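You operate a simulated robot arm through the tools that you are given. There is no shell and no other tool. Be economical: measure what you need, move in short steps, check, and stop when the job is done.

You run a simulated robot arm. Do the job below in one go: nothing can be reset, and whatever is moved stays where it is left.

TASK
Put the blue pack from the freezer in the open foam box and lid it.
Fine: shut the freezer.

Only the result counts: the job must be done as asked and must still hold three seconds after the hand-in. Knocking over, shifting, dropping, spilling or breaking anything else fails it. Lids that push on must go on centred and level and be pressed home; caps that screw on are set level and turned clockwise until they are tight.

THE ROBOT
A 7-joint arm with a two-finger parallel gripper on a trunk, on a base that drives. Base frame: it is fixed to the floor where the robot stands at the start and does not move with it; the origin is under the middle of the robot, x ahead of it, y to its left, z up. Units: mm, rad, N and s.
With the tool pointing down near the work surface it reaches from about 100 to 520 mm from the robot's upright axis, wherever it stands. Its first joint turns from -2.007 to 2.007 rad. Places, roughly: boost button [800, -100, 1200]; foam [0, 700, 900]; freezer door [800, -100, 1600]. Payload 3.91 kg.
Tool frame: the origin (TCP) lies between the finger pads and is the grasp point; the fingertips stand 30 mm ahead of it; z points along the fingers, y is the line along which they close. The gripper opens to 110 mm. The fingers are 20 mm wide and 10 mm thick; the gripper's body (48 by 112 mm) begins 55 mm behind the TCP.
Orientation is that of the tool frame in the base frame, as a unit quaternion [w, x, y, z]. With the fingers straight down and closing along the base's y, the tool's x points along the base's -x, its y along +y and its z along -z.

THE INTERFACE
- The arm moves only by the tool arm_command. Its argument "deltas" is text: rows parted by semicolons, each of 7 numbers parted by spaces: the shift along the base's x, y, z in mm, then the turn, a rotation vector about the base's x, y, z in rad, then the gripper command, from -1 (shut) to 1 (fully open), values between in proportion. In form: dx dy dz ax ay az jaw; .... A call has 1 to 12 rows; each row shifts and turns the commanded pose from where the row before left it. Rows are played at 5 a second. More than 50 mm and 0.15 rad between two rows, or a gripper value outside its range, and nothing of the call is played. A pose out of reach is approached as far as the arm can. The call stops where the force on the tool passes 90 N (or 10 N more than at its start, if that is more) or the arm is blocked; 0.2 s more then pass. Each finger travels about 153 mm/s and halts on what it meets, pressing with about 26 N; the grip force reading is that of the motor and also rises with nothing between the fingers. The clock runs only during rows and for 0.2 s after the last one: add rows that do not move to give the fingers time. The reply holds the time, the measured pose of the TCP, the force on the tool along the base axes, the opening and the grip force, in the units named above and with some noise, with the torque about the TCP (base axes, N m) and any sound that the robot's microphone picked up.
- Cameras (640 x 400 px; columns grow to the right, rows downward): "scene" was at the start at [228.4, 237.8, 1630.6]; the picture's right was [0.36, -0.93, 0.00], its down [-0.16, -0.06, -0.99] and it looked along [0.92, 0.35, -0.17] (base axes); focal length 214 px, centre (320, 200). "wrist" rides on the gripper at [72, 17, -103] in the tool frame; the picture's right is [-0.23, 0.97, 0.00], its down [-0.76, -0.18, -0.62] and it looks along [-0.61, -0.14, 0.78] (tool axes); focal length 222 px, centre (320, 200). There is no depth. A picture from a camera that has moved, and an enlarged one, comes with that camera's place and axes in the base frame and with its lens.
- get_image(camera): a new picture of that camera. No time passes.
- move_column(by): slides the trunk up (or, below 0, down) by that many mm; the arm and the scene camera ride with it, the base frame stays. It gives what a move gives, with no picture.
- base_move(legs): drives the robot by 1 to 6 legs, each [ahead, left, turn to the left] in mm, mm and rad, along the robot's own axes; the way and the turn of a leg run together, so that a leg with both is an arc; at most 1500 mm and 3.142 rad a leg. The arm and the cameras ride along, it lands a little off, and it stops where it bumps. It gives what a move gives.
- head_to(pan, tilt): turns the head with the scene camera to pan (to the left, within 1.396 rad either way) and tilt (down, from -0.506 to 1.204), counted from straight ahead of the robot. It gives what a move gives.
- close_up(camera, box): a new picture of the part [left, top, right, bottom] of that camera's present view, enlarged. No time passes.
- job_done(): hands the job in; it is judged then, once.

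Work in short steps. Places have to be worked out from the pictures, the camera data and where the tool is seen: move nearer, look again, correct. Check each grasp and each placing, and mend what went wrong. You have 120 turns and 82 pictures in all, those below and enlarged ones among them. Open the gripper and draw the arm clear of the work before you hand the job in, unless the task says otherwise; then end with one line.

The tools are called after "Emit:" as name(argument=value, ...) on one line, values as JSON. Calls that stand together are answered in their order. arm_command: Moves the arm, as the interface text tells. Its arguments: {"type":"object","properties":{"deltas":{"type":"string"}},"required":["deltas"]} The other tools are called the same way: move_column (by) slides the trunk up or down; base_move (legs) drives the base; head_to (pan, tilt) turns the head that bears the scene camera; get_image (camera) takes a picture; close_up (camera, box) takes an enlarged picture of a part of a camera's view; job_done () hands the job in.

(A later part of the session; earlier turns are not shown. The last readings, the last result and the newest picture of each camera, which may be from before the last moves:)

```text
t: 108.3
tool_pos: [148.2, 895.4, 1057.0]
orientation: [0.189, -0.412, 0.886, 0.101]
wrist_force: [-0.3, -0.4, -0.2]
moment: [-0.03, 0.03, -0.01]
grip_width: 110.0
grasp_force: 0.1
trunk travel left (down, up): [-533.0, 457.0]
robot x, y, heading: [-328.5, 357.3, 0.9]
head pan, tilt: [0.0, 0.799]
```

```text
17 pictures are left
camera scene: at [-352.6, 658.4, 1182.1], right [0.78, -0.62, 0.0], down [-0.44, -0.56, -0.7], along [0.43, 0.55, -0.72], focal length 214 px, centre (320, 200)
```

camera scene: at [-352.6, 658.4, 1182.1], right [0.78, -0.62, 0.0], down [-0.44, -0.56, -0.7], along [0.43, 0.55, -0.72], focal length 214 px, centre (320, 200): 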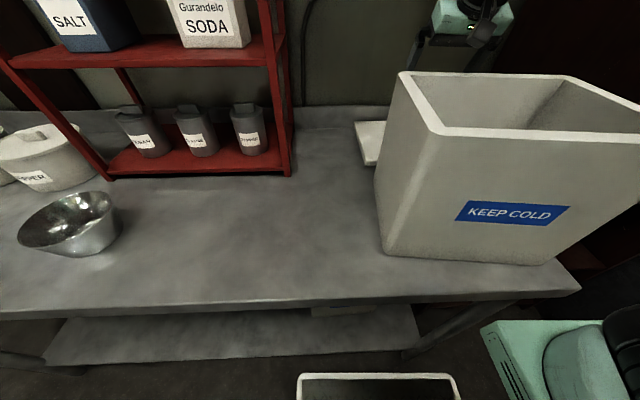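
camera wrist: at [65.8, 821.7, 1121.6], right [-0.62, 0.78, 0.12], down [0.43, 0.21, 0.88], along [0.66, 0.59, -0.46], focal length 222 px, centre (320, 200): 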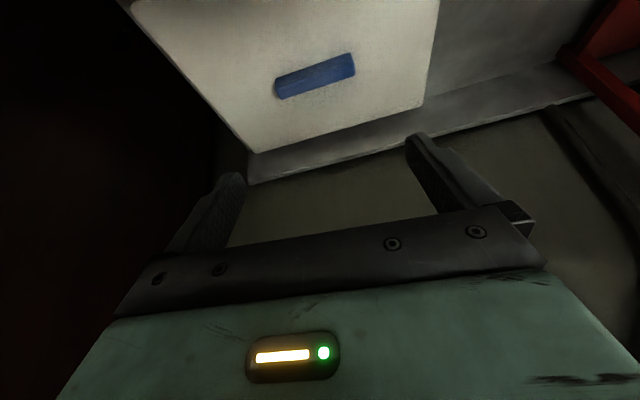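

Lid bar at ≈(169,925). I raise the arm relative to the trunk to gain reach, advance, lower the trunk, and look at the forearm's clearance over the box.

Emit:
arm_command(deltas="3 4 25 0 0 0 1;5 7 15 0 0 0 1;5 7 10 0 0 0 1")

Emit:
move_column(by=-110)

Emit:
head_to(pan=-0.35, tilt=0.25)

Emit:
get_image(camera="scene")

```text
t: 109.1
tool_pos: [155.7, 899.6, 1106.3]
orientation: [0.188, -0.416, 0.884, 0.102]
wrist_force: [0.6, -0.1, -0.6]
moment: [-0.02, 0.0, 0.01]
grip_width: 110.1
grasp_force: 0.2
out of reach, approached as far as the arm can: row 2, 3
trunk travel left (down, up): [-533.0, 457.0]
robot x, y, heading: [-330.8, 355.3, 0.901]
head pan, tilt: [0.0, 0.799]
```

```text
t: 110.2
tool_pos: [157.2, 901.8, 1026.4]
orientation: [0.196, -0.412, 0.883, 0.112]
wrist_force: [-4.5, -0.5, 33.5]
moment: [-2.85, 2.55, -0.32]
grip_width: 110.4
grasp_force: 0.1
trunk travel left (down, up): [-439.0, 551.0]
robot x, y, heading: [-331.2, 357.7, 0.9]
head pan, tilt: [0.0, 0.799]
stopped: the force on the tool passed its limit at 115 N (the readings are from after the stop); the commanded pose is now the measured one
```

```text
t: 111.2
tool_pos: [156.9, 901.0, 1025.6]
orientation: [0.197, -0.412, 0.882, 0.112]
wrist_force: [-3.4, -2.0, 48.4]
moment: [-4.12, 3.89, -0.19]
grip_width: 110.0
grasp_force: 0.0
trunk travel left (down, up): [-439.0, 551.0]
robot x, y, heading: [-329.8, 358.9, 0.905]
head pan, tilt: [-0.351, 0.25]
```

```text
16 pictures are left
camera scene: at [-324.1, 643.1, 1137.6], right [0.52, -0.85, 0.0], down [-0.21, -0.13, -0.97], along [0.82, 0.51, -0.25], focal length 214 px, centre (320, 200)
```

scene: 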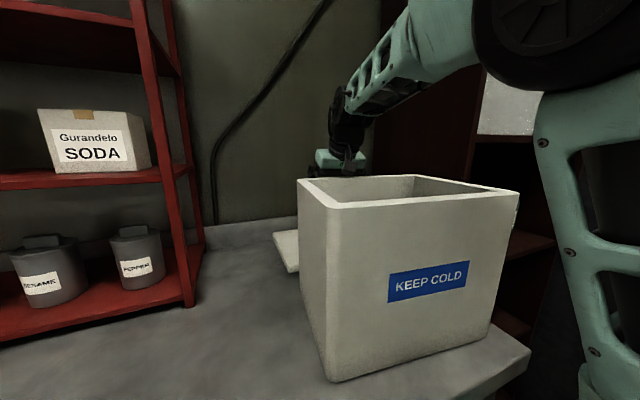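

The wrist camera pressed on the box's back rim. I raise the trunk at once; then I'll roll the hand 180° so the camera is on the far side.

Emit:
move_column(by=150)

Emit:
arm_command(deltas="-9 -12 0 -0.0354 -0.0466 0.1274 1;-9 -12 0 -0.0354 -0.0466 0.1274 1;0 0 0 -0.0354 -0.0466 0.1274 1;0 0 0 -0.0354 -0.0466 0.1274 1;0 0 0 -0.0354 -0.0466 0.1274 1;0 0 0 -0.0354 -0.0466 0.1274 1;0 0 0 -0.0354 -0.0466 0.1274 1;0 0 0 -0.0354 -0.0466 0.1274 1;0 0 0 -0.0354 -0.0466 0.1274 1;0 0 0 -0.0354 -0.0466 0.1274 1;0 0 0 -0.0354 -0.0466 0.1274 1")

```text
t: 112.9
tool_pos: [157.8, 901.1, 1172.7]
orientation: [0.196, -0.413, 0.883, 0.111]
wrist_force: [-1.0, 0.5, -0.2]
moment: [-0.05, -0.01, 0.0]
grip_width: 109.9
grasp_force: 0.0
trunk travel left (down, up): [-589.0, 401.0]
robot x, y, heading: [-328.0, 355.9, 0.9]
head pan, tilt: [-0.351, 0.25]
```

```text
t: 115.3
tool_pos: [140.4, 878.6, 1173.0]
orientation: [-0.202, 0.915, -0.345, 0.048]
wrist_force: [-0.5, -0.8, -0.6]
moment: [0.0, 0.02, 0.0]
grip_width: 109.8
grasp_force: 0.1
trunk travel left (down, up): [-589.0, 401.0]
robot x, y, heading: [-332.7, 355.3, 0.901]
head pan, tilt: [-0.351, 0.25]
```

Half the roll went well; I complete it.

Emit:
arm_command(deltas="0 0 0 -0.0354 -0.0466 0.1274 1;0 0 0 -0.0354 -0.0466 0.1274 1;0 0 0 -0.0354 -0.0466 0.1274 1;0 0 0 -0.0354 -0.0466 0.1274 1;0 0 0 -0.0354 -0.0466 0.1274 1;0 0 0 -0.0354 -0.0466 0.1274 1;0 0 0 -0.0354 -0.0466 0.1274 1;0 0 0 -0.0354 -0.0466 0.1274 1;0 0 0 -0.0354 -0.0466 0.1274 1;0 0 0 -0.0354 -0.0466 0.1274 1;0 0 0 -0.0354 -0.0466 0.1274 1")

Emit:
get_image(camera="wrist")

```text
t: 117.7
tool_pos: [139.4, 877.3, 1172.6]
orientation: [-0.095, 0.899, 0.388, 0.18]
wrist_force: [0.3, 0.1, -0.2]
moment: [-0.01, -0.02, 0.0]
grip_width: 110.0
grasp_force: 0.1
trunk travel left (down, up): [-589.0, 401.0]
robot x, y, heading: [-332.2, 355.4, 0.908]
head pan, tilt: [-0.351, 0.25]
```

```text
15 pictures are left
camera wrist: at [172.3, 882.0, 1296.1], right [0.57, -0.81, -0.12], down [-0.77, -0.58, 0.28], along [-0.29, -0.06, -0.95], focal length 222 px, centre (320, 200)
```

wrist: 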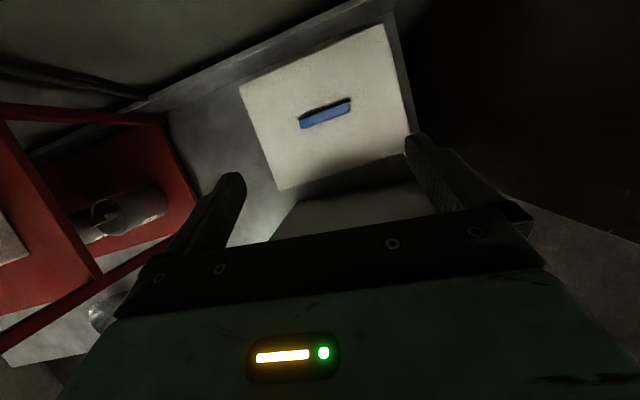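

The roll worked and the view is clear. The near-vertical view puts the bar at ≈(180,935) with a lower height (top ≈ 888). I lean a little more and go over it.

Emit:
arm_command(deltas="8 12 5 0.067 -0.053 0.02 1;8 12 5 0.067 -0.053 0.02 1;8 12 0 0 0 0 1;9 12 0 0 0 0 1")

Emit:
move_column(by=-130)

Emit:
get_image(camera="wrist")

```text
t: 118.7
tool_pos: [170.1, 923.1, 1182.7]
orientation: [-0.137, 0.872, 0.395, 0.252]
wrist_force: [-0.4, 0.0, -0.3]
moment: [0.02, 0.02, 0.02]
grip_width: 110.2
grasp_force: 0.1
out of reach, approached as far as the arm can: row 4
trunk travel left (down, up): [-589.0, 401.0]
robot x, y, heading: [-335.7, 357.1, 0.904]
head pan, tilt: [-0.351, 0.25]
```

```text
t: 120.3
tool_pos: [169.4, 923.5, 1052.8]
orientation: [-0.138, 0.873, 0.395, 0.251]
wrist_force: [0.5, 0.1, -0.3]
moment: [0.03, -0.01, -0.02]
grip_width: 110.2
grasp_force: 0.0
trunk travel left (down, up): [-459.0, 531.0]
robot x, y, heading: [-329.5, 356.1, 0.903]
head pan, tilt: [-0.351, 0.25]
```

```text
14 pictures are left
camera wrist: at [188.6, 911.1, 1178.0], right [0.61, -0.77, -0.16], down [-0.77, -0.63, 0.11], along [-0.19, 0.06, -0.98], focal length 222 px, centre (320, 200)
```

wrist: 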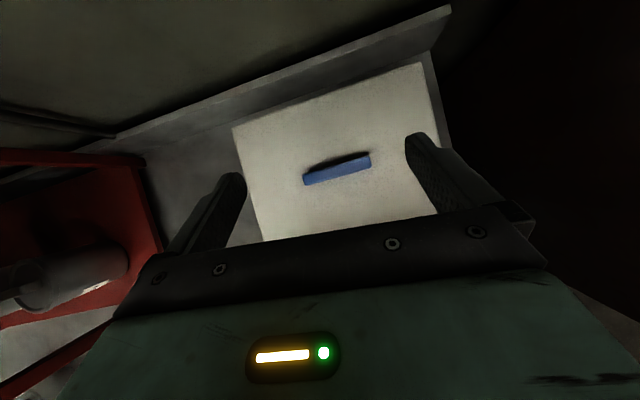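

Aligned over the bar (178,936). I add a small yaw and lower the trunk 115.

Emit:
arm_command(deltas="0 0 0 0 0 0.05 1")

Emit:
move_column(by=-115)

Emit:
get_image(camera="wrist")

```text
t: 120.7
tool_pos: [168.7, 922.0, 1052.9]
orientation: [-0.144, 0.862, 0.417, 0.249]
wrist_force: [0.7, -0.4, -0.2]
moment: [0.01, 0.01, 0.0]
grip_width: 109.9
grasp_force: 0.1
trunk travel left (down, up): [-459.0, 531.0]
robot x, y, heading: [-330.8, 357.8, 0.905]
head pan, tilt: [-0.351, 0.25]
```

```text
t: 122.2
tool_pos: [168.7, 922.2, 937.3]
orientation: [-0.142, 0.863, 0.417, 0.248]
wrist_force: [-0.4, -0.1, 0.4]
moment: [-0.01, -0.01, 0.02]
grip_width: 110.3
grasp_force: 0.1
trunk travel left (down, up): [-344.0, 646.0]
robot x, y, heading: [-329.1, 357.1, 0.901]
head pan, tilt: [-0.351, 0.25]
```

```text
13 pictures are left
camera wrist: at [188.2, 911.8, 1063.4], right [0.65, -0.74, -0.16], down [-0.73, -0.67, 0.11], along [-0.19, 0.05, -0.98], focal length 222 px, centre (320, 200)
```

wrist: 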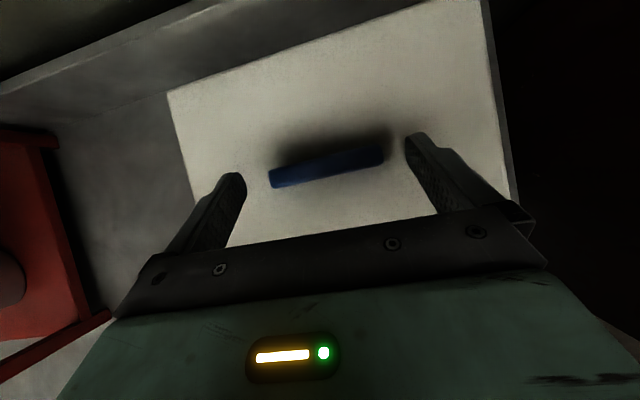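

Well aligned. I lower carefully to the lid surface.

Emit:
move_column(by=-22)

Emit:
move_column(by=-8)

Emit:
get_image(camera="wrist")

```text
t: 122.8
tool_pos: [171.2, 926.4, 942.4]
orientation: [-0.156, 0.855, 0.416, 0.267]
wrist_force: [0.1, -0.4, -0.7]
moment: [-0.01, -0.03, 0.03]
grip_width: 109.8
grasp_force: 0.2
trunk travel left (down, up): [-322.0, 668.0]
robot x, y, heading: [-326.7, 361.9, 0.903]
head pan, tilt: [-0.351, 0.25]
```

```text
t: 123.4
tool_pos: [172.7, 929.7, 944.1]
orientation: [-0.161, 0.85, 0.417, 0.277]
wrist_force: [-0.1, -0.1, 0.7]
moment: [0.01, 0.01, -0.01]
grip_width: 110.0
grasp_force: 0.0
trunk travel left (down, up): [-314.0, 676.0]
robot x, y, heading: [-329.6, 356.3, 0.904]
head pan, tilt: [-0.351, 0.25]
```

```text
12 pictures are left
camera wrist: at [186.9, 911.7, 1070.4], right [0.66, -0.73, -0.18], down [-0.73, -0.68, 0.04], along [-0.15, 0.1, -0.98], focal length 222 px, centre (320, 200)
```

wrist: 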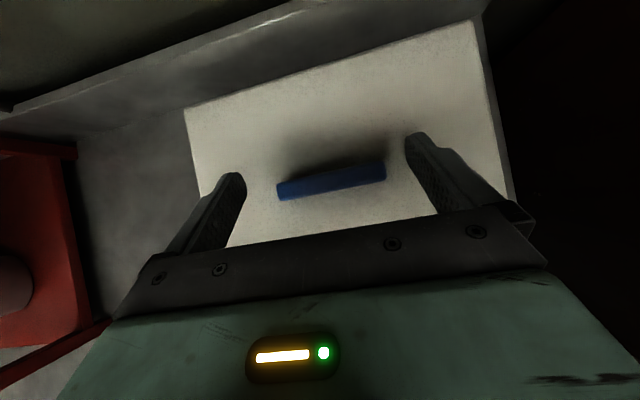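

The hand no longer descends — some arm link rests on the box rim. I raise the trunk at once, then steepen the tool and bring the base 18 mm closer for better clearance.

Emit:
move_column(by=110)

Emit:
base_move(legs=[[18, 0, 0]])

Emit:
head_to(pan=-0.5, tilt=0.3)

Emit:
get_image(camera="scene")

```text
t: 124.8
tool_pos: [167.8, 923.2, 1018.6]
orientation: [-0.144, 0.862, 0.417, 0.248]
wrist_force: [0.7, -0.9, -0.6]
moment: [-0.03, -0.01, 0.0]
grip_width: 109.8
grasp_force: 0.0
trunk travel left (down, up): [-424.0, 566.0]
robot x, y, heading: [-328.2, 356.7, 0.9]
head pan, tilt: [-0.351, 0.25]
```

```text
t: 125.6
tool_pos: [181.2, 936.7, 1017.9]
orientation: [-0.144, 0.862, 0.417, 0.249]
wrist_force: [-0.1, 0.2, -0.3]
moment: [0.03, 0.03, 0.01]
grip_width: 110.0
grasp_force: 0.2
trunk travel left (down, up): [-424.0, 566.0]
robot x, y, heading: [-315.1, 370.9, 0.903]
head pan, tilt: [-0.351, 0.25]
```

```text
t: 126.3
tool_pos: [179.7, 936.4, 1018.7]
orientation: [-0.144, 0.862, 0.417, 0.248]
wrist_force: [-0.8, 0.3, 0.4]
moment: [-0.02, 0.02, -0.02]
grip_width: 110.0
grasp_force: 0.0
trunk travel left (down, up): [-424.0, 566.0]
robot x, y, heading: [-317.3, 368.9, 0.902]
head pan, tilt: [-0.499, 0.3]
```

```text
11 pictures are left
camera scene: at [-305.0, 646.6, 1117.5], right [0.39, -0.92, 0.0], down [-0.27, -0.12, -0.96], along [0.88, 0.38, -0.3], focal length 214 px, centre (320, 200)
```

scene: 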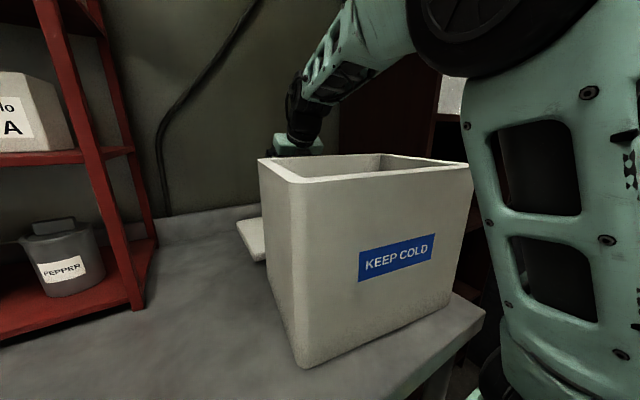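

Forearm clearance is limited but close. I bring the base another 15 mm closer, steepen to ~66° and re-centre over the bar.

Emit:
base_move(legs=[[15, 0, 0]])

Emit:
arm_command(deltas="-6 -8 0 -0.043 0.033 0 1;-6 -8 0 -0.043 0.033 0 1;-6 -8 0 -0.043 0.033 0 1")

```text
t: 127.1
tool_pos: [189.7, 948.1, 1018.7]
orientation: [-0.144, 0.863, 0.417, 0.247]
wrist_force: [-0.8, -0.7, 0.8]
moment: [-0.02, -0.02, -0.01]
grip_width: 109.9
grasp_force: 0.1
trunk travel left (down, up): [-424.0, 566.0]
robot x, y, heading: [-308.4, 380.0, 0.904]
head pan, tilt: [-0.499, 0.3]
```

```text
t: 127.9
tool_pos: [171.0, 925.7, 1016.8]
orientation: [-0.108, 0.881, 0.424, 0.178]
wrist_force: [0.1, 0.4, -0.1]
moment: [-0.02, 0.01, 0.0]
grip_width: 109.9
grasp_force: 0.0
trunk travel left (down, up): [-424.0, 566.0]
robot x, y, heading: [-306.6, 381.0, 0.902]
head pan, tilt: [-0.499, 0.3]
```

Reachable with no bump. I steepen slightly more and lower with the arm (trunk high keeps the forearm up).

Emit:
arm_command(deltas="1 1 -10 -0.03 0.023 0 1;1 1 -15 -0.03 0.023 0 1;0 0 -15 0 0 0 1;0 0 -15 0 0 0 1")

```text
t: 128.9
tool_pos: [161.7, 913.2, 964.5]
orientation: [-0.093, 0.888, 0.427, 0.145]
wrist_force: [-0.3, -1.4, 0.6]
moment: [0.01, -0.01, -0.02]
grip_width: 109.9
grasp_force: 0.1
out of reach, approached as far as the arm can: row 1, 2, 4
trunk travel left (down, up): [-424.0, 566.0]
robot x, y, heading: [-309.6, 382.8, 0.905]
head pan, tilt: [-0.499, 0.3]
```

Slightly short now; I lean back a touch, move ahead 15, then lower the trunk gently.

Emit:
arm_command(deltas="5 7 5 0.024 -0.018 0 1;5 7 5 0.024 -0.018 0 1")

Emit:
move_column(by=-40)

Emit:
get_image(camera="wrist")

```text
t: 129.5
tool_pos: [167.4, 923.2, 976.1]
orientation: [-0.105, 0.883, 0.424, 0.171]
wrist_force: [-0.6, 0.7, 0.5]
moment: [-0.01, 0.01, -0.02]
grip_width: 110.0
grasp_force: 0.2
out of reach, approached as far as the arm can: row 2
trunk travel left (down, up): [-424.0, 566.0]
robot x, y, heading: [-309.0, 381.6, 0.901]
head pan, tilt: [-0.499, 0.3]
```

```text
t: 130.3
tool_pos: [168.7, 922.5, 936.0]
orientation: [-0.105, 0.882, 0.425, 0.172]
wrist_force: [-0.4, 0.8, 0.5]
moment: [0.04, 0.01, -0.03]
grip_width: 110.0
grasp_force: 0.1
trunk travel left (down, up): [-384.0, 606.0]
robot x, y, heading: [-307.6, 382.3, 0.904]
head pan, tilt: [-0.499, 0.3]
```

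```text
10 pictures are left
camera wrist: at [200.9, 929.1, 1058.8], right [0.63, -0.76, -0.13], down [-0.71, -0.64, 0.28], along [-0.3, -0.09, -0.95], focal length 222 px, centre (320, 200)
```

wrist: 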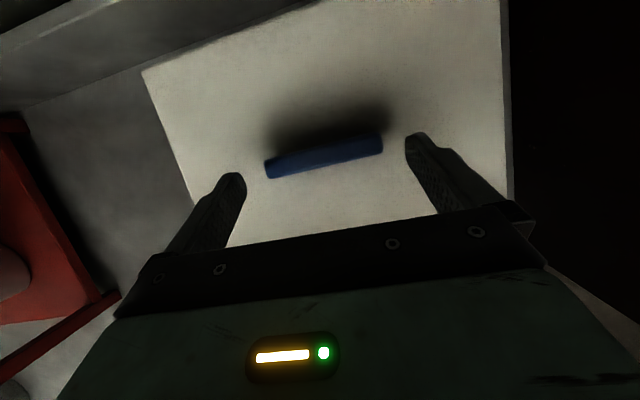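

Alignment is good and the forearm is higher now. I lower the last 30 mm in steps.

Emit:
move_column(by=-20)

Emit:
move_column(by=-8)

Emit:
move_column(by=-5)

```text
t: 131.0
tool_pos: [168.4, 923.5, 915.2]
orientation: [-0.105, 0.882, 0.425, 0.171]
wrist_force: [-0.6, 0.1, 0.8]
moment: [0.0, 0.05, 0.0]
grip_width: 110.4
grasp_force: 0.1
trunk travel left (down, up): [-364.0, 626.0]
robot x, y, heading: [-309.2, 383.8, 0.903]
head pan, tilt: [-0.499, 0.3]
```

```text
t: 131.6
tool_pos: [168.2, 923.2, 913.3]
orientation: [-0.108, 0.882, 0.425, 0.175]
wrist_force: [0.2, 0.9, -0.2]
moment: [0.0, 0.02, 0.0]
grip_width: 109.8
grasp_force: 0.0
trunk travel left (down, up): [-356.0, 634.0]
robot x, y, heading: [-306.4, 382.1, 0.904]
head pan, tilt: [-0.499, 0.3]
```

```text
t: 132.1
tool_pos: [169.0, 924.5, 913.0]
orientation: [-0.11, 0.881, 0.425, 0.179]
wrist_force: [-0.1, -1.1, -0.7]
moment: [0.01, -0.01, -0.01]
grip_width: 109.9
grasp_force: 0.1
trunk travel left (down, up): [-351.0, 639.0]
robot x, y, heading: [-311.2, 388.1, 0.902]
head pan, tilt: [-0.499, 0.3]
```

The link touches the rim again at about 913; I raise the trunk 10 to relieve it and try closing on the bar's ends here.

Emit:
move_column(by=11)

Emit:
arm_command(deltas="0 0 0 0 0 0 0.7;0 0 0 0 0 0 0.3;0 0 0 0 0 0 -0.2;0 0 0 0 0 0 -0.2")

Emit:
get_image(camera="wrist")

```text
t: 132.7
tool_pos: [166.8, 923.1, 910.6]
orientation: [-0.104, 0.883, 0.426, 0.17]
wrist_force: [0.4, -0.1, 0.8]
moment: [0.0, 0.04, 0.0]
grip_width: 110.1
grasp_force: 0.0
trunk travel left (down, up): [-362.0, 628.0]
robot x, y, heading: [-309.1, 384.4, 0.897]
head pan, tilt: [-0.499, 0.3]
```

```text
t: 133.7
tool_pos: [167.6, 923.3, 914.6]
orientation: [-0.106, 0.882, 0.425, 0.171]
wrist_force: [0.3, 0.2, -1.1]
moment: [-0.01, -0.02, 0.01]
grip_width: 89.4
grasp_force: 25.6
trunk travel left (down, up): [-362.0, 628.0]
robot x, y, heading: [-309.4, 380.6, 0.9]
head pan, tilt: [-0.499, 0.3]
```

```text
9 pictures are left
camera wrist: at [200.9, 929.2, 1036.7], right [0.63, -0.76, -0.13], down [-0.71, -0.64, 0.28], along [-0.3, -0.09, -0.95], focal length 222 px, centre (320, 200)
```

wrist: 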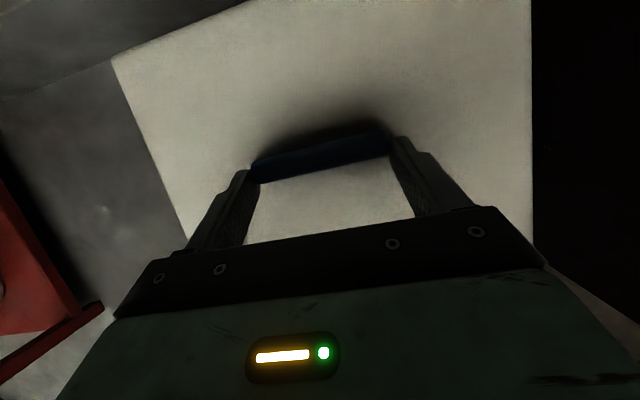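

The bar's ends are held (89 mm, 26 N). I lift by trunk and check the lid follows level.

Emit:
arm_command(deltas="0 0 0 0 0 0 -1;0 0 0 0 0 0 -1")

Emit:
move_column(by=60)

Emit:
get_image(camera="wrist")

```text
t: 134.3
tool_pos: [168.9, 922.4, 914.1]
orientation: [-0.105, 0.882, 0.425, 0.171]
wrist_force: [-0.1, 0.0, -1.1]
moment: [-0.02, 0.02, 0.01]
grip_width: 89.6
grasp_force: 26.0
trunk travel left (down, up): [-362.0, 628.0]
robot x, y, heading: [-308.2, 384.2, 0.9]
head pan, tilt: [-0.499, 0.3]
```

```text
t: 135.3
tool_pos: [167.9, 923.4, 973.4]
orientation: [-0.106, 0.882, 0.425, 0.172]
wrist_force: [0.0, -0.3, -0.6]
moment: [0.0, -0.01, 0.02]
grip_width: 89.7
grasp_force: 26.2
trunk travel left (down, up): [-422.0, 568.0]
robot x, y, heading: [-307.1, 385.4, 0.905]
head pan, tilt: [-0.499, 0.3]
```

```text
8 pictures are left
camera wrist: at [200.9, 929.1, 1096.8], right [0.63, -0.76, -0.13], down [-0.71, -0.64, 0.28], along [-0.3, -0.09, -0.95], focal length 222 px, centre (320, 200)
```

wrist: 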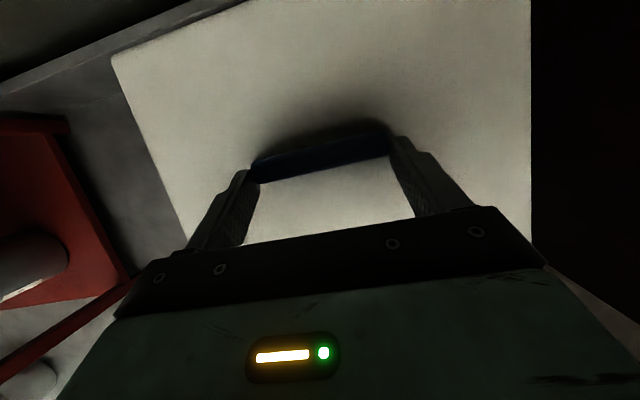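

The lid came up with the hand. I raise it above the rim and look at the box to measure its exact pose.

Emit:
move_column(by=230)

Emit:
head_to(pan=-0.3, tilt=0.75)

Emit:
close_up(camera="scene", box=[220, 20, 540, 220])

```text
t: 137.7
tool_pos: [168.5, 922.1, 1204.4]
orientation: [-0.106, 0.883, 0.425, 0.172]
wrist_force: [1.0, -0.4, -1.6]
moment: [-0.02, -0.02, 0.0]
grip_width: 89.3
grasp_force: 26.2
trunk travel left (down, up): [-652.0, 338.0]
robot x, y, heading: [-308.1, 381.5, 0.904]
head pan, tilt: [-0.499, 0.3]
```

```text
t: 138.6
tool_pos: [167.5, 923.2, 1204.0]
orientation: [-0.105, 0.883, 0.425, 0.171]
wrist_force: [-0.2, 0.2, 0.2]
moment: [-0.04, -0.04, 0.0]
grip_width: 89.5
grasp_force: 26.2
trunk travel left (down, up): [-652.0, 338.0]
robot x, y, heading: [-307.9, 381.4, 0.903]
head pan, tilt: [-0.3, 0.75]
```

```text
2.00 times, centred on (380, 120) of scene
camera zoom: at [-313.3, 668.4, 1305.1], right [0.57, -0.82, 0.0], down [-0.56, -0.39, -0.73], along [0.6, 0.41, -0.68], focal length 429 px, centre (200, 360)
```

zoom: 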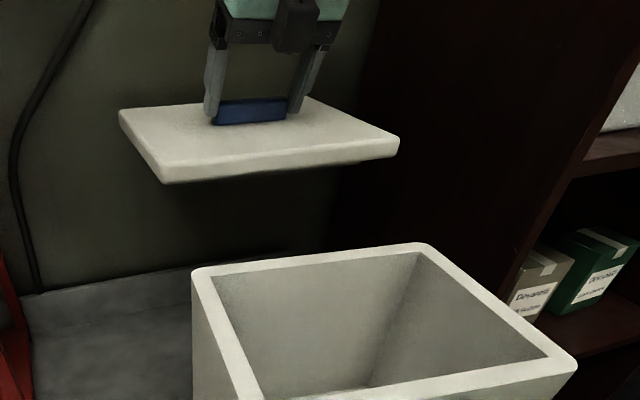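

Lid is held level. Box centre ≈(15,726), azimuth ≈0.855; lid azimuth ≈0.93. I back the base 262 mm so the lid comes over the box.

Emit:
base_move(legs=[[-262, 0, 0]])

```text
t: 140.5
tool_pos: [2.6, 715.8, 1204.3]
orientation: [-0.106, 0.882, 0.426, 0.171]
wrist_force: [-0.4, 0.0, -1.1]
moment: [0.03, 0.05, -0.05]
grip_width: 89.5
grasp_force: 26.1
trunk travel left (down, up): [-652.0, 338.0]
robot x, y, heading: [-470.6, 175.1, 0.905]
head pan, tilt: [-0.3, 0.75]
```

Almost spot on. I rotate −0.075, correct a few mm, and look.

Emit:
arm_command(deltas="2 1 0 0 0 -0.0375 -1;2.5 0 0 0 0 -0.0375 -1")

Emit:
head_to(pan=-0.1, tilt=0.5)

Emit:
close_up(camera="scene", box=[240, 80, 480, 230])

```text
t: 141.1
tool_pos: [6.3, 713.9, 1204.5]
orientation: [-0.1, 0.897, 0.392, 0.176]
wrist_force: [0.3, -1.1, -1.2]
moment: [-0.02, 0.04, 0.02]
grip_width: 89.3
grasp_force: 25.7
trunk travel left (down, up): [-652.0, 338.0]
robot x, y, heading: [-473.7, 174.2, 0.903]
head pan, tilt: [-0.3, 0.75]
```

```text
t: 141.9
tool_pos: [6.4, 714.4, 1205.2]
orientation: [-0.099, 0.897, 0.393, 0.176]
wrist_force: [0.6, -0.9, -0.3]
moment: [-0.03, -0.03, 0.04]
grip_width: 89.4
grasp_force: 26.4
trunk travel left (down, up): [-652.0, 338.0]
robot x, y, heading: [-469.6, 175.8, 0.905]
head pan, tilt: [-0.099, 0.499]
```

```text
2.67 times, centred on (360, 155) of scene
camera zoom: at [-483.4, 478.4, 1327.0], right [0.72, -0.69, 0.0], down [-0.33, -0.35, -0.88], along [0.61, 0.63, -0.48], focal length 572 px, centre (213, 320)
```

zoom: 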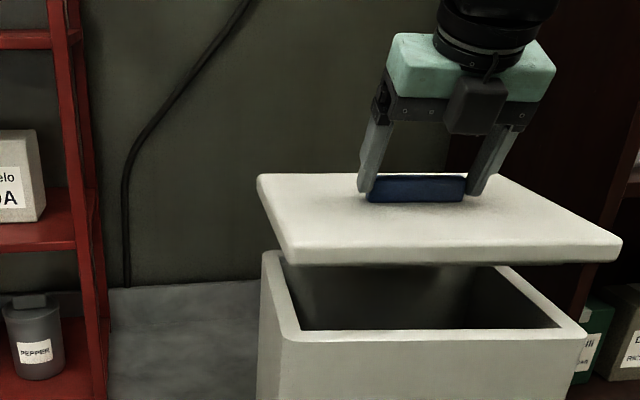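

Yaw of lid and rim agree. I lower 45 mm and compare edges again close to the rim.

Emit:
move_column(by=-45)

Emit:
close_up(camera="scene", box=[240, 80, 480, 230])

```text
t: 142.7
tool_pos: [6.3, 713.7, 1158.8]
orientation: [-0.099, 0.897, 0.392, 0.176]
wrist_force: [-0.1, 0.8, -0.9]
moment: [-0.01, 0.02, 0.01]
grip_width: 89.4
grasp_force: 26.2
trunk travel left (down, up): [-607.0, 383.0]
robot x, y, heading: [-477.1, 175.8, 0.902]
head pan, tilt: [-0.099, 0.499]
```

```text
2.67 times, centred on (360, 155) of scene
camera zoom: at [-483.4, 478.5, 1282.0], right [0.72, -0.69, 0.0], down [-0.33, -0.35, -0.88], along [0.61, 0.63, -0.48], focal length 572 px, centre (213, 320)
```

zoom: 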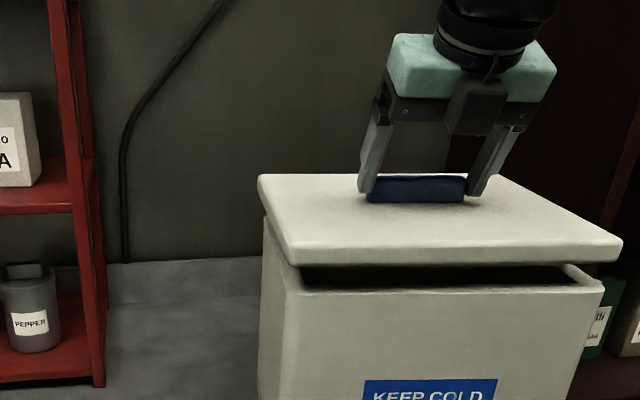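

Sizes match; lid is ~3 mm too far right by extrapolation. I shift left 3 mm and lower 20 more.

Emit:
arm_command(deltas="-2 2 0 0 0 0 -1")

Emit:
move_column(by=-18)

Emit:
close_up(camera="scene", box=[240, 80, 480, 230])

```text
t: 143.1
tool_pos: [4.3, 714.4, 1159.4]
orientation: [-0.1, 0.897, 0.393, 0.176]
wrist_force: [-0.1, -0.1, 0.0]
moment: [0.0, 0.02, 0.01]
grip_width: 89.3
grasp_force: 26.1
trunk travel left (down, up): [-607.0, 383.0]
robot x, y, heading: [-473.0, 174.3, 0.899]
head pan, tilt: [-0.099, 0.499]
```

```text
t: 143.8
tool_pos: [3.8, 716.3, 1142.6]
orientation: [-0.1, 0.897, 0.392, 0.176]
wrist_force: [2.4, -1.2, 1.0]
moment: [0.16, -0.11, -0.34]
grip_width: 89.3
grasp_force: 26.3
trunk travel left (down, up): [-589.0, 401.0]
robot x, y, heading: [-468.1, 176.5, 0.903]
head pan, tilt: [-0.099, 0.499]
```

```text
2.67 times, centred on (360, 155) of scene
camera zoom: at [-483.3, 478.4, 1264.0], right [0.72, -0.69, 0.0], down [-0.33, -0.34, -0.88], along [0.61, 0.63, -0.48], focal length 572 px, centre (213, 320)
```

zoom: 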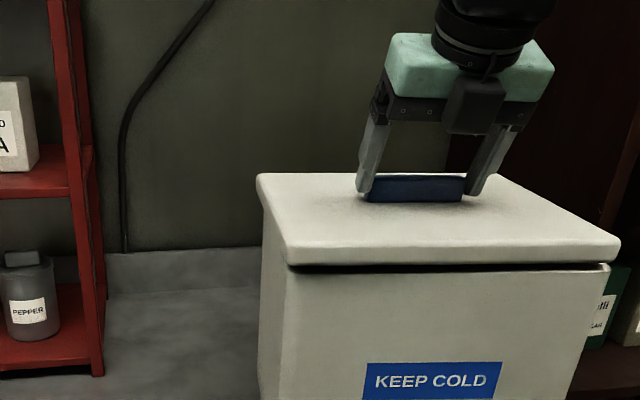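

Light contact: the torque says the lid's back-left corner touches the left wall. I yaw −0.02 and go on lowering.

Emit:
arm_command(deltas="0 0 0 0 0 -0.02 -1;0 0 0 0 0 0 -1")

Emit:
move_column(by=-5)

```text
t: 144.4
tool_pos: [4.3, 715.5, 1140.9]
orientation: [-0.098, 0.901, 0.384, 0.176]
wrist_force: [-0.1, -0.4, -0.4]
moment: [0.01, 0.02, -0.05]
grip_width: 89.3
grasp_force: 26.2
trunk travel left (down, up): [-589.0, 401.0]
robot x, y, heading: [-471.4, 173.0, 0.903]
head pan, tilt: [-0.099, 0.499]
```

```text
t: 144.9
tool_pos: [5.4, 714.3, 1138.0]
orientation: [-0.098, 0.901, 0.383, 0.179]
wrist_force: [5.2, -3.2, 9.9]
moment: [0.41, -0.08, -0.28]
grip_width: 89.3
grasp_force: 26.2
trunk travel left (down, up): [-584.0, 406.0]
robot x, y, heading: [-472.6, 176.1, 0.903]
head pan, tilt: [-0.099, 0.499]
```

Now a push to the right (6 N): the lid wants ~2 mm further right. I shift right, yaw a hair, and lower a bit.

Emit:
arm_command(deltas="1.6 -1.3 2 0 0 -0.01 -1;0.8 -0.6 0 0 0 0 -1;0 0 -3 0 0 0 -1;0 0 -2 0 0 0 -1")

```text
t: 145.9
tool_pos: [7.5, 713.9, 1136.3]
orientation: [-0.098, 0.903, 0.378, 0.18]
wrist_force: [0.9, 8.2, 21.5]
moment: [-0.28, -0.45, -0.04]
grip_width: 89.3
grasp_force: 26.6
trunk travel left (down, up): [-584.0, 406.0]
robot x, y, heading: [-475.2, 173.5, 0.905]
head pan, tilt: [-0.099, 0.499]
```

Now the front edge pushes it ahead. I shift 2.5 mm ahead and lower again.

Emit:
arm_command(deltas="1 1.4 2 0 0 0 -1;0.3 1.2 0 0 0 0 -1;0 0 -3 0 0 0 -1;0 0 -3 0 0 0 -1")

Emit:
close_up(camera="scene", box=[240, 80, 480, 230])

```text
t: 146.9
tool_pos: [5.6, 713.2, 1131.7]
orientation: [-0.099, 0.902, 0.379, 0.181]
wrist_force: [5.1, 2.2, 32.6]
moment: [0.04, -0.77, 0.05]
grip_width: 89.5
grasp_force: 26.8
out of reach, approached as far as the arm can: row 2
trunk travel left (down, up): [-584.0, 406.0]
robot x, y, heading: [-471.0, 176.1, 0.903]
head pan, tilt: [-0.099, 0.499]
```

```text
2.67 times, centred on (360, 155) of scene
camera zoom: at [-483.9, 477.6, 1259.6], right [0.72, -0.69, 0.0], down [-0.33, -0.34, -0.88], along [0.61, 0.63, -0.48], focal length 572 px, centre (213, 320)
```

zoom: 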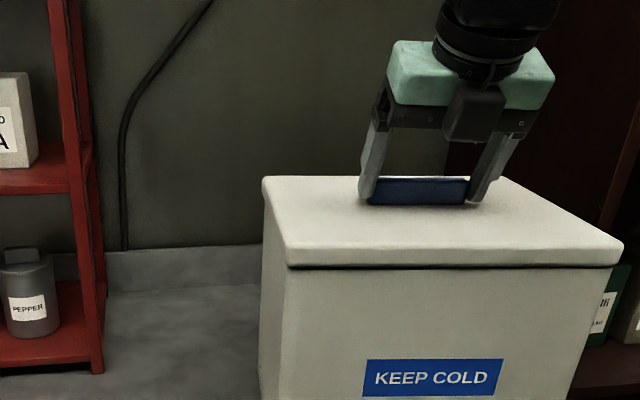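

Nearly seated, a thin gap remains. I press down further.

Emit:
arm_command(deltas="0 0 -3 0 0 0 -1;0 0 -3 0 0 0 -1;0 0 0 0 0 0 -1")

```text
t: 147.7
tool_pos: [6.5, 712.2, 1128.9]
orientation: [-0.101, 0.901, 0.379, 0.184]
wrist_force: [6.8, -4.1, 63.6]
moment: [-2.24, -2.3, -0.91]
grip_width: 89.6
grasp_force: 25.7
trunk travel left (down, up): [-584.0, 406.0]
robot x, y, heading: [-471.0, 175.3, 0.907]
head pan, tilt: [-0.099, 0.499]
```

The lid sank a little more. I release, raise, close the fingers, and press with the fist on the bar's centre to drive it home.

Emit:
arm_command(deltas="0 0 0 0 0 0 0.9;0 0 0 0 0 0 0.9;0 0 25 0 0 0 0.9;0 0 25 0 0 0 0.9;0 0 0 0 0 0 -1;0 0 0 0 0 0 -1;0 0 0 0 0 0 -1;0 0 0 0 0 0 -1")

Emit:
arm_command(deltas="0 0 -15 0 0 0 -1;0 0 -10 0 0 0 -1;0 0 -6 0 0 0 -1;0 0 -4 0 0 0 -1;0 0 -4 0 0 0 -1;0 0 -4 0 0 0 -1;0 0 -4 0 0 0 -1;0 0 0 0 0 0 -1")

```text
t: 149.5
tool_pos: [5.9, 716.1, 1175.1]
orientation: [-0.097, 0.903, 0.378, 0.177]
wrist_force: [-0.3, -0.4, -0.5]
moment: [0.01, 0.02, -0.01]
grip_width: 0.1
grasp_force: 26.5
trunk travel left (down, up): [-584.0, 406.0]
robot x, y, heading: [-474.8, 173.0, 0.905]
head pan, tilt: [-0.099, 0.499]
heard: snap
```

```text
t: 150.7
tool_pos: [8.0, 717.7, 1148.0]
orientation: [-0.108, 0.9, 0.378, 0.191]
wrist_force: [-0.3, 0.5, 39.4]
moment: [0.19, -0.29, 0.02]
grip_width: 0.0
grasp_force: 26.0
trunk travel left (down, up): [-584.0, 406.0]
robot x, y, heading: [-472.6, 174.5, 0.903]
head pan, tilt: [-0.099, 0.499]
stopped in row 5: the force on the tool passed its limit at 96 N (the readings are from after the stop); the commanded pose is now the measured one
```

A "snap" was heard and the lid bore 96 N without moving. I raise the hand and check the lid.

Emit:
arm_command(deltas="0 0 30 0 0 0 -1;0 0 40 0 0 0 -1")

Emit:
close_up(camera="scene", box=[240, 80, 480, 230])

```text
t: 151.3
tool_pos: [10.3, 715.6, 1213.6]
orientation: [-0.102, 0.902, 0.378, 0.185]
wrist_force: [-0.6, -0.2, 0.3]
moment: [0.0, -0.02, 0.02]
grip_width: 0.0
grasp_force: 25.8
trunk travel left (down, up): [-584.0, 406.0]
robot x, y, heading: [-472.5, 177.8, 0.907]
head pan, tilt: [-0.099, 0.499]
```

```text
2.67 times, centred on (360, 155) of scene
camera zoom: at [-483.7, 478.5, 1258.7], right [0.72, -0.69, 0.0], down [-0.33, -0.35, -0.88], along [0.61, 0.63, -0.48], focal length 572 px, centre (213, 320)
```

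zoom: 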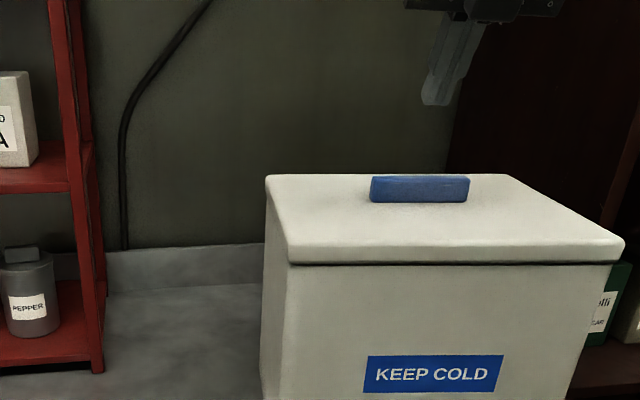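

The lid is seated flush and level, and snapped home. Next: shut the freezer. I raise the trunk, back away from the table and fold the hand to point right.

Emit:
move_column(by=250)

Emit:
base_move(legs=[[-140, 0, 0]])

Emit:
arm_command(deltas="20 -15.5 0 0.11 -0.087 0 -1;20 -15.5 0 0.11 -0.087 0 -1;20 -15.5 0 0.11 -0.087 0 -1;20 -15.5 0 0.11 -0.087 0 -1;20 -15.5 0 0.11 -0.087 0 -1;20 -15.5 0 0.11 -0.087 0 -1;20 -15.5 0 0.11 -0.087 0 -1;20 -15.5 0 0.11 -0.087 0 -1")

```text
t: 153.9
tool_pos: [10.0, 715.8, 1463.6]
orientation: [-0.104, 0.901, 0.379, 0.185]
wrist_force: [-0.1, 0.4, -0.6]
moment: [0.03, 0.0, 0.01]
grip_width: 0.1
grasp_force: 26.4
trunk travel left (down, up): [-834.0, 156.0]
robot x, y, heading: [-471.3, 171.9, 0.907]
head pan, tilt: [-0.099, 0.499]
```

```text
t: 155.2
tool_pos: [-77.5, 610.5, 1463.3]
orientation: [-0.104, 0.9, 0.381, 0.185]
wrist_force: [-0.4, 0.7, -0.2]
moment: [0.02, -0.01, -0.01]
grip_width: 0.0
grasp_force: 25.6
trunk travel left (down, up): [-834.0, 156.0]
robot x, y, heading: [-558.8, 65.7, 0.909]
head pan, tilt: [-0.099, 0.499]
```

```text
t: 157.0
tool_pos: [82.5, 486.3, 1461.5]
orientation: [-0.338, 0.657, 0.28, 0.613]
wrist_force: [0.1, 0.2, 0.4]
moment: [0.03, 0.02, -0.06]
grip_width: 0.0
grasp_force: 26.0
trunk travel left (down, up): [-834.0, 156.0]
robot x, y, heading: [-554.4, 59.6, 0.911]
head pan, tilt: [-0.099, 0.499]
```

Tool is horizontal. Now yaw it to the right.

Emit:
arm_command(deltas="12 -25 0 0 0 -0.13 -1;12 -25 0 0 0 -0.13 -1;12 -25 0 0 0 -0.13 -1;12 -25 0 0 0 -0.13 -1;12 -25 0 0 0 -0.13 -1;12 -25 0 0 0 -0.13 -1;12 -25 0 0 0 -0.13 -1")

```text
t: 158.6
tool_pos: [157.2, 290.5, 1466.2]
orientation: [-0.041, 0.714, -0.035, 0.698]
wrist_force: [-0.8, 1.2, 0.7]
moment: [-0.01, -0.02, -0.08]
grip_width: 0.2
grasp_force: 26.0
out of reach, approached as far as the arm can: row 7
trunk travel left (down, up): [-834.0, 156.0]
robot x, y, heading: [-555.3, 62.6, 0.91]
head pan, tilt: [-0.099, 0.499]
```

I turn the base to the right so I can reach round the open door's free edge, and swing the hand back-right.

Emit:
base_move(legs=[[0, 0, -0.71]])

Emit:
arm_command(deltas="-25 -36 0 0 0 0 -1;-25 -36 0 0 0 0 -1;-25 -36 0 0 0 0 -1;-25 -36 0 0 0 0 -1;-25 -36 0 0 0 0 -1;-25 -36 0 0 0 0 -1;-25 -36 0 0 0 0 -1;-25 -36 0 0 0 0 -1")

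```text
t: 160.9
tool_pos: [123.2, -248.0, 1465.7]
orientation: [0.211, 0.654, -0.288, 0.667]
wrist_force: [-0.3, -0.1, 0.0]
moment: [0.01, -0.01, 0.01]
grip_width: 0.1
grasp_force: 26.0
trunk travel left (down, up): [-834.0, 156.0]
robot x, y, heading: [-559.9, 62.1, 0.181]
head pan, tilt: [-0.099, 0.499]
```

```text
t: 162.7
tool_pos: [-74.7, -533.9, 1466.1]
orientation: [0.211, 0.654, -0.288, 0.667]
wrist_force: [-0.5, 1.0, 0.6]
moment: [0.04, 0.02, -0.03]
grip_width: 0.0
grasp_force: 25.9
trunk travel left (down, up): [-834.0, 156.0]
robot x, y, heading: [-559.2, 63.2, 0.179]
head pan, tilt: [-0.099, 0.499]
```

Hand is placed well. I drive ahead, then right, to bring it in front of the door's free edge, and then look.

Emit:
base_move(legs=[[590, 0, 0], [0, -400, 0]])

Emit:
head_to(pan=-0.6, tilt=0.15)

Emit:
get_image(camera="scene")

```text
t: 168.2
tool_pos: [593.9, -816.4, 1467.3]
orientation: [0.21, 0.655, -0.286, 0.667]
wrist_force: [-0.1, -0.3, 0.0]
moment: [0.02, 0.0, -0.06]
grip_width: 0.1
grasp_force: 26.0
trunk travel left (down, up): [-834.0, 156.0]
robot x, y, heading: [106.0, -218.5, 0.182]
head pan, tilt: [-0.099, 0.499]
```

```text
t: 169.2
tool_pos: [592.9, -816.3, 1466.4]
orientation: [0.21, 0.655, -0.286, 0.667]
wrist_force: [-0.3, 0.7, 0.6]
moment: [-0.01, -0.02, -0.02]
grip_width: 0.0
grasp_force: 26.2
trunk travel left (down, up): [-834.0, 156.0]
robot x, y, heading: [107.8, -220.5, 0.186]
head pan, tilt: [-0.6, 0.15]
```

```text
1 pictures are left
camera scene: at [293.5, -30.6, 1541.4], right [-0.4, -0.91, 0.0], down [-0.14, 0.06, -0.99], along [0.9, -0.4, -0.15], focal length 214 px, centre (320, 200)
```

scene: 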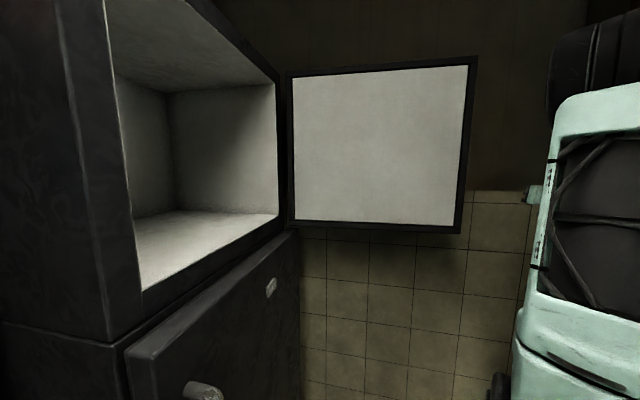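

The door's inner edge is near (710,−697), open ≈99°, outer corner ≈(762,−726). I move the base a bit closer and swing the fist round to the outer side of the edge.

Emit:
base_move(legs=[[80, -60, 0]])

Emit:
arm_command(deltas="34 -25 0 0 0 0 -1;34 -25 0 0 0 0 -1;34 -25 0 0 0 0 -1;34 -25 0 0 0 0 -1")

```text
t: 170.3
tool_pos: [682.7, -858.8, 1467.5]
orientation: [0.208, 0.656, -0.284, 0.668]
wrist_force: [0.5, -0.3, 0.1]
moment: [-0.02, -0.01, 0.02]
grip_width: 0.1
grasp_force: 26.3
trunk travel left (down, up): [-834.0, 156.0]
robot x, y, heading: [190.9, -267.8, 0.186]
head pan, tilt: [-0.6, 0.15]
```

```text
t: 171.2
tool_pos: [791.9, -933.7, 1468.4]
orientation: [0.209, 0.658, -0.286, 0.665]
wrist_force: [-54.3, 77.3, 0.4]
moment: [-0.45, -0.38, 1.42]
grip_width: 0.0
grasp_force: 25.7
trunk travel left (down, up): [-834.0, 156.0]
robot x, y, heading: [192.8, -262.1, 0.196]
head pan, tilt: [-0.6, 0.15]
stopped in row 4: the force on the tool passed its limit at 152 N (the readings are from after the stop); the commanded pose is now the measured one
```

My fist met the tile wall, which is close behind. I back off, and rotate the hand in front of the door's edge instead, to clamp the edge between open jaws.

Emit:
arm_command(deltas="-36 25 0 0 0 0 -1;-36 25 0 0 0 0 -1;-36 25 0 0 0 0 -1;16 5 0 0 0 0.1367 -1;13.9 6.2 0 0 0 0.1367 -1;11.2 7.6 0 0 0 0.1367 -1;8.3 8.6 0 0 0 0.1367 -1;5 9.1 0 0 0 0.1367 -1;1.9 9.2 0 0 0 0.1367 -1;-1.3 8.9 0 0 0 0.1367 -1;-4.3 8.1 0 0 0 0.1367 -1;-7.3 6.9 0 0 0 0.1367 -1")

Emit:
arm_command(deltas="-10.1 5.5 0 0 0 0.1367 -1;-12.6 3.5 0 0 0 0.1367 -1;-14.7 1.1 0 0 0 0.1367 -1;-16.8 -1.2 0 0 0 0.1367 -1")

```text
t: 173.8
tool_pos: [733.4, -799.5, 1461.9]
orientation: [-0.214, 0.705, 0.148, 0.66]
wrist_force: [0.1, 0.8, 0.1]
moment: [-0.02, 0.01, -0.02]
grip_width: 0.0
grasp_force: 25.5
trunk travel left (down, up): [-834.0, 156.0]
robot x, y, heading: [198.0, -261.3, 0.19]
head pan, tilt: [-0.6, 0.15]
```

```text
t: 174.8
tool_pos: [679.8, -788.4, 1460.9]
orientation: [-0.382, 0.641, 0.33, 0.578]
wrist_force: [0.5, 2.4, 0.7]
moment: [-0.08, 0.03, 0.0]
grip_width: 0.0
grasp_force: 26.1
trunk travel left (down, up): [-834.0, 156.0]
robot x, y, heading: [194.6, -262.7, 0.186]
head pan, tilt: [-0.6, 0.15]
```

The tool now points along the door toward its hinge. I open the jaws and advance so they straddle the door's edge.

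Emit:
arm_command(deltas="10 -5.6 0 0 0 0 1;0 0 0 0 0 0 1;0 0 0 0 0 0 1;0 0 0 0 0 0 1;13 24 0 0 0 0 1;13 24 0 0 0 0 1;13 24 0 0 0 0 1;12 21 0 0 0 0 1")

```text
t: 176.6
tool_pos: [737.6, -704.0, 1459.9]
orientation: [-0.382, 0.64, 0.33, 0.58]
wrist_force: [1.3, 0.9, 0.1]
moment: [-0.02, -0.01, 0.02]
grip_width: 110.2
grasp_force: 0.0
trunk travel left (down, up): [-834.0, 156.0]
robot x, y, heading: [192.4, -266.3, 0.19]
head pan, tilt: [-0.6, 0.15]
```

No collision. I close to test whether the door edge is between the fingers.

Emit:
arm_command(deltas="0 0 0 0 0 0 0.3;0 0 0 0 0 0 -0.3;0 0 0 0 0 0 -1;0 0 0 0 0 0 -1")

```text
t: 177.6
tool_pos: [739.5, -703.5, 1459.6]
orientation: [-0.381, 0.64, 0.33, 0.58]
wrist_force: [5.3, 0.9, -6.5]
moment: [-0.59, -1.72, -2.61]
grip_width: 46.2
grasp_force: 44.5
trunk travel left (down, up): [-834.0, 156.0]
robot x, y, heading: [193.1, -261.8, 0.192]
head pan, tilt: [-0.6, 0.15]
```

The door edge is clamped (46 mm thick). I swing it toward closed along its arc about the hinge, turning the tool with it.

Emit:
arm_command(deltas="-25.6 14.7 0 0 0 -0.055 -1;-24.8 16.1 0 0 0 -0.055 -1;-23.8 17.4 0 0 0 -0.055 -1;-22.9 18.7 0 0 0 -0.055 -1")

```text
t: 178.6
tool_pos: [644.4, -632.4, 1460.7]
orientation: [-0.318, 0.671, 0.26, 0.617]
wrist_force: [31.4, 24.6, 0.0]
moment: [-0.84, -0.85, -1.8]
grip_width: 45.4
grasp_force: 45.9
trunk travel left (down, up): [-834.0, 156.0]
robot x, y, heading: [195.2, -263.3, 0.192]
head pan, tilt: [-0.6, 0.15]
```

Works well, with a slight pull toward the hinge. I continue.

Emit:
arm_command(deltas="-18.5 23 0 0 0 -0.055 -1;-20 21.5 0 0 0 -0.055 -1;-19 22.5 0 0 0 -0.055 -1;-18 23.5 0 0 0 -0.055 -1")

```text
t: 179.6
tool_pos: [589.5, -550.3, 1442.5]
orientation: [-0.243, 0.695, 0.183, 0.651]
wrist_force: [-20.9, -17.9, 35.0]
moment: [-0.86, -0.91, -2.1]
grip_width: 43.9
grasp_force: 45.1
out of reach, approached as far as the arm can: row 1, 2, 3, 4
trunk travel left (down, up): [-834.0, 156.0]
robot x, y, heading: [192.9, -264.7, 0.192]
head pan, tilt: [-0.6, 0.15]
```

At the arm's limit the door is about 76° open. I open the jaws and back the base out.

Emit:
arm_command(deltas="0 0 0 0 0 0 0.6;0 0 0 0 0 0 0.8;0 0 0 0 0 0 0.8")

Emit:
base_move(legs=[[-150, -20, 0]])

```text
t: 180.4
tool_pos: [592.9, -548.1, 1439.7]
orientation: [-0.247, 0.697, 0.183, 0.648]
wrist_force: [0.4, 0.7, 0.1]
moment: [0.03, 0.0, 0.02]
grip_width: 98.9
grasp_force: 0.1
trunk travel left (down, up): [-834.0, 156.0]
robot x, y, heading: [197.0, -263.9, 0.191]
head pan, tilt: [-0.6, 0.15]
```

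```text
t: 181.7
tool_pos: [501.5, -563.9, 1439.4]
orientation: [-0.25, 0.695, 0.188, 0.648]
wrist_force: [-0.4, 0.4, -0.8]
moment: [-0.02, 0.01, -0.03]
grip_width: 99.1
grasp_force: 0.0
trunk travel left (down, up): [-834.0, 156.0]
robot x, y, heading: [104.9, -282.9, 0.202]
head pan, tilt: [-0.6, 0.15]
stopped in leg 1: the robot was blocked; the commanded pose is now the measured one
```

The base met the obstacle behind again, but the hand is free. I close the fist and bring it around to the door's outer side.

Emit:
arm_command(deltas="0 -30 5 0 0 0 -1;5 -45 5 0 0 0 -1;5 -45 5 0 0 0 -1;5 -20 5 0 0 0 -1;40 -5 0 0 0 0 -1;40 -5 0 0 0 0 -1;40 -2 0 0 0 0 -1;28 25 0 0 0 0 -1;28 25 0 0 0 0 -1")

```text
t: 183.7
tool_pos: [692.5, -668.4, 1461.6]
orientation: [-0.25, 0.696, 0.187, 0.647]
wrist_force: [-0.6, -0.8, 0.7]
moment: [0.0, 0.04, 0.02]
grip_width: 0.1
grasp_force: 26.7
trunk travel left (down, up): [-834.0, 156.0]
robot x, y, heading: [99.0, -285.6, 0.204]
head pan, tilt: [-0.6, 0.15]
```

Fist is outside the door. I push it toward closed along the arc with the arm first.

Emit:
arm_command(deltas="-32 38 0 0 0 0 -1;-25 39 0 0 0 0 -1;-20 41 0 0 0 0 -1;-16 41 0 0 0 0 -1")

Emit:
base_move(legs=[[0, 150, 0]])

```text
t: 184.7
tool_pos: [601.0, -511.0, 1458.9]
orientation: [-0.25, 0.695, 0.188, 0.647]
wrist_force: [-0.6, -0.7, -0.3]
moment: [-0.02, -0.01, 0.06]
grip_width: 0.1
grasp_force: 26.1
trunk travel left (down, up): [-834.0, 156.0]
robot x, y, heading: [97.0, -286.6, 0.197]
head pan, tilt: [-0.6, 0.15]
```

```text
t: 186.0
tool_pos: [568.9, -364.5, 1459.9]
orientation: [-0.252, 0.695, 0.189, 0.647]
wrist_force: [-0.1, 0.3, -0.3]
moment: [0.01, 0.01, -0.02]
grip_width: 0.0
grasp_force: 26.3
trunk travel left (down, up): [-834.0, 156.0]
robot x, y, heading: [70.7, -141.1, 0.201]
head pan, tilt: [-0.6, 0.15]
```

No resistance felt: the door seems to coast ahead. The fist may sit under the handle bar, so I withdraw it along its axis and re-place it nearer the hinge, pointing more squarely at the door.

Emit:
arm_command(deltas="-33 -23 0 0 0 0 -1;-33 -23 0 0 0 0 -1;0 -42 0 0 0 0.07 -1;0 -42 0 0 0 0.07 -1;40 0 0 0 0 0.03 -1;40 0 0 0 0 0.03 -1;40 0 0 0 0 0.03 -1;40 0 0 0 0 0.03 -1;40 0 0 0 0 0.03 -1")

```text
t: 188.0
tool_pos: [704.4, -495.6, 1460.3]
orientation: [-0.342, 0.66, 0.287, 0.604]
wrist_force: [-1.4, -0.6, 0.1]
moment: [0.0, 0.03, -0.03]
grip_width: 0.1
grasp_force: 25.9
trunk travel left (down, up): [-834.0, 156.0]
robot x, y, heading: [71.8, -138.7, 0.201]
head pan, tilt: [-0.6, 0.15]
```

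In position. I push straight in +y toward the closed position.

Emit:
arm_command(deltas="0 40 0 0 0 0 -1;0 40 0 0 0 0 -1;0 40 0 0 0 0 -1;0 40 0 0 0 0 -1;0 40 0 0 0 0 -1;0 40 0 0 0 0 -1;0 40 0 0 0 0 -1;0 40 0 0 0 0 -1;0 40 0 0 0 0 -1")

```text
t: 190.0
tool_pos: [703.5, -136.9, 1459.4]
orientation: [-0.342, 0.661, 0.287, 0.603]
wrist_force: [0.1, -1.3, 0.8]
moment: [-0.01, -0.02, 0.02]
grip_width: 0.0
grasp_force: 26.6
trunk travel left (down, up): [-834.0, 156.0]
robot x, y, heading: [67.3, -139.5, 0.203]
head pan, tilt: [-0.6, 0.15]
```

Now the last stretch in smaller steps, until it meets the frame.

Emit:
arm_command(deltas="0 25 0 0 0 0 -1;0 25 0 0 0 0 -1;5 15 0 0 0 0 -1;6 8 0 0 0 0 -1;6 8 0 0 0 0 -1;6 8 0 0 0 0 -1")

```text
t: 191.2
tool_pos: [709.0, -66.8, 1459.8]
orientation: [-0.34, 0.662, 0.285, 0.604]
wrist_force: [-49.7, -33.0, 4.2]
moment: [0.44, -0.53, 0.76]
grip_width: 0.0
grasp_force: 26.0
trunk travel left (down, up): [-834.0, 156.0]
robot x, y, heading: [69.2, -143.7, 0.203]
head pan, tilt: [-0.6, 0.15]
stopped in row 5: the force on the tool passed its limit at 104 N (the readings are from after the stop); the commanded pose is now the measured one
```

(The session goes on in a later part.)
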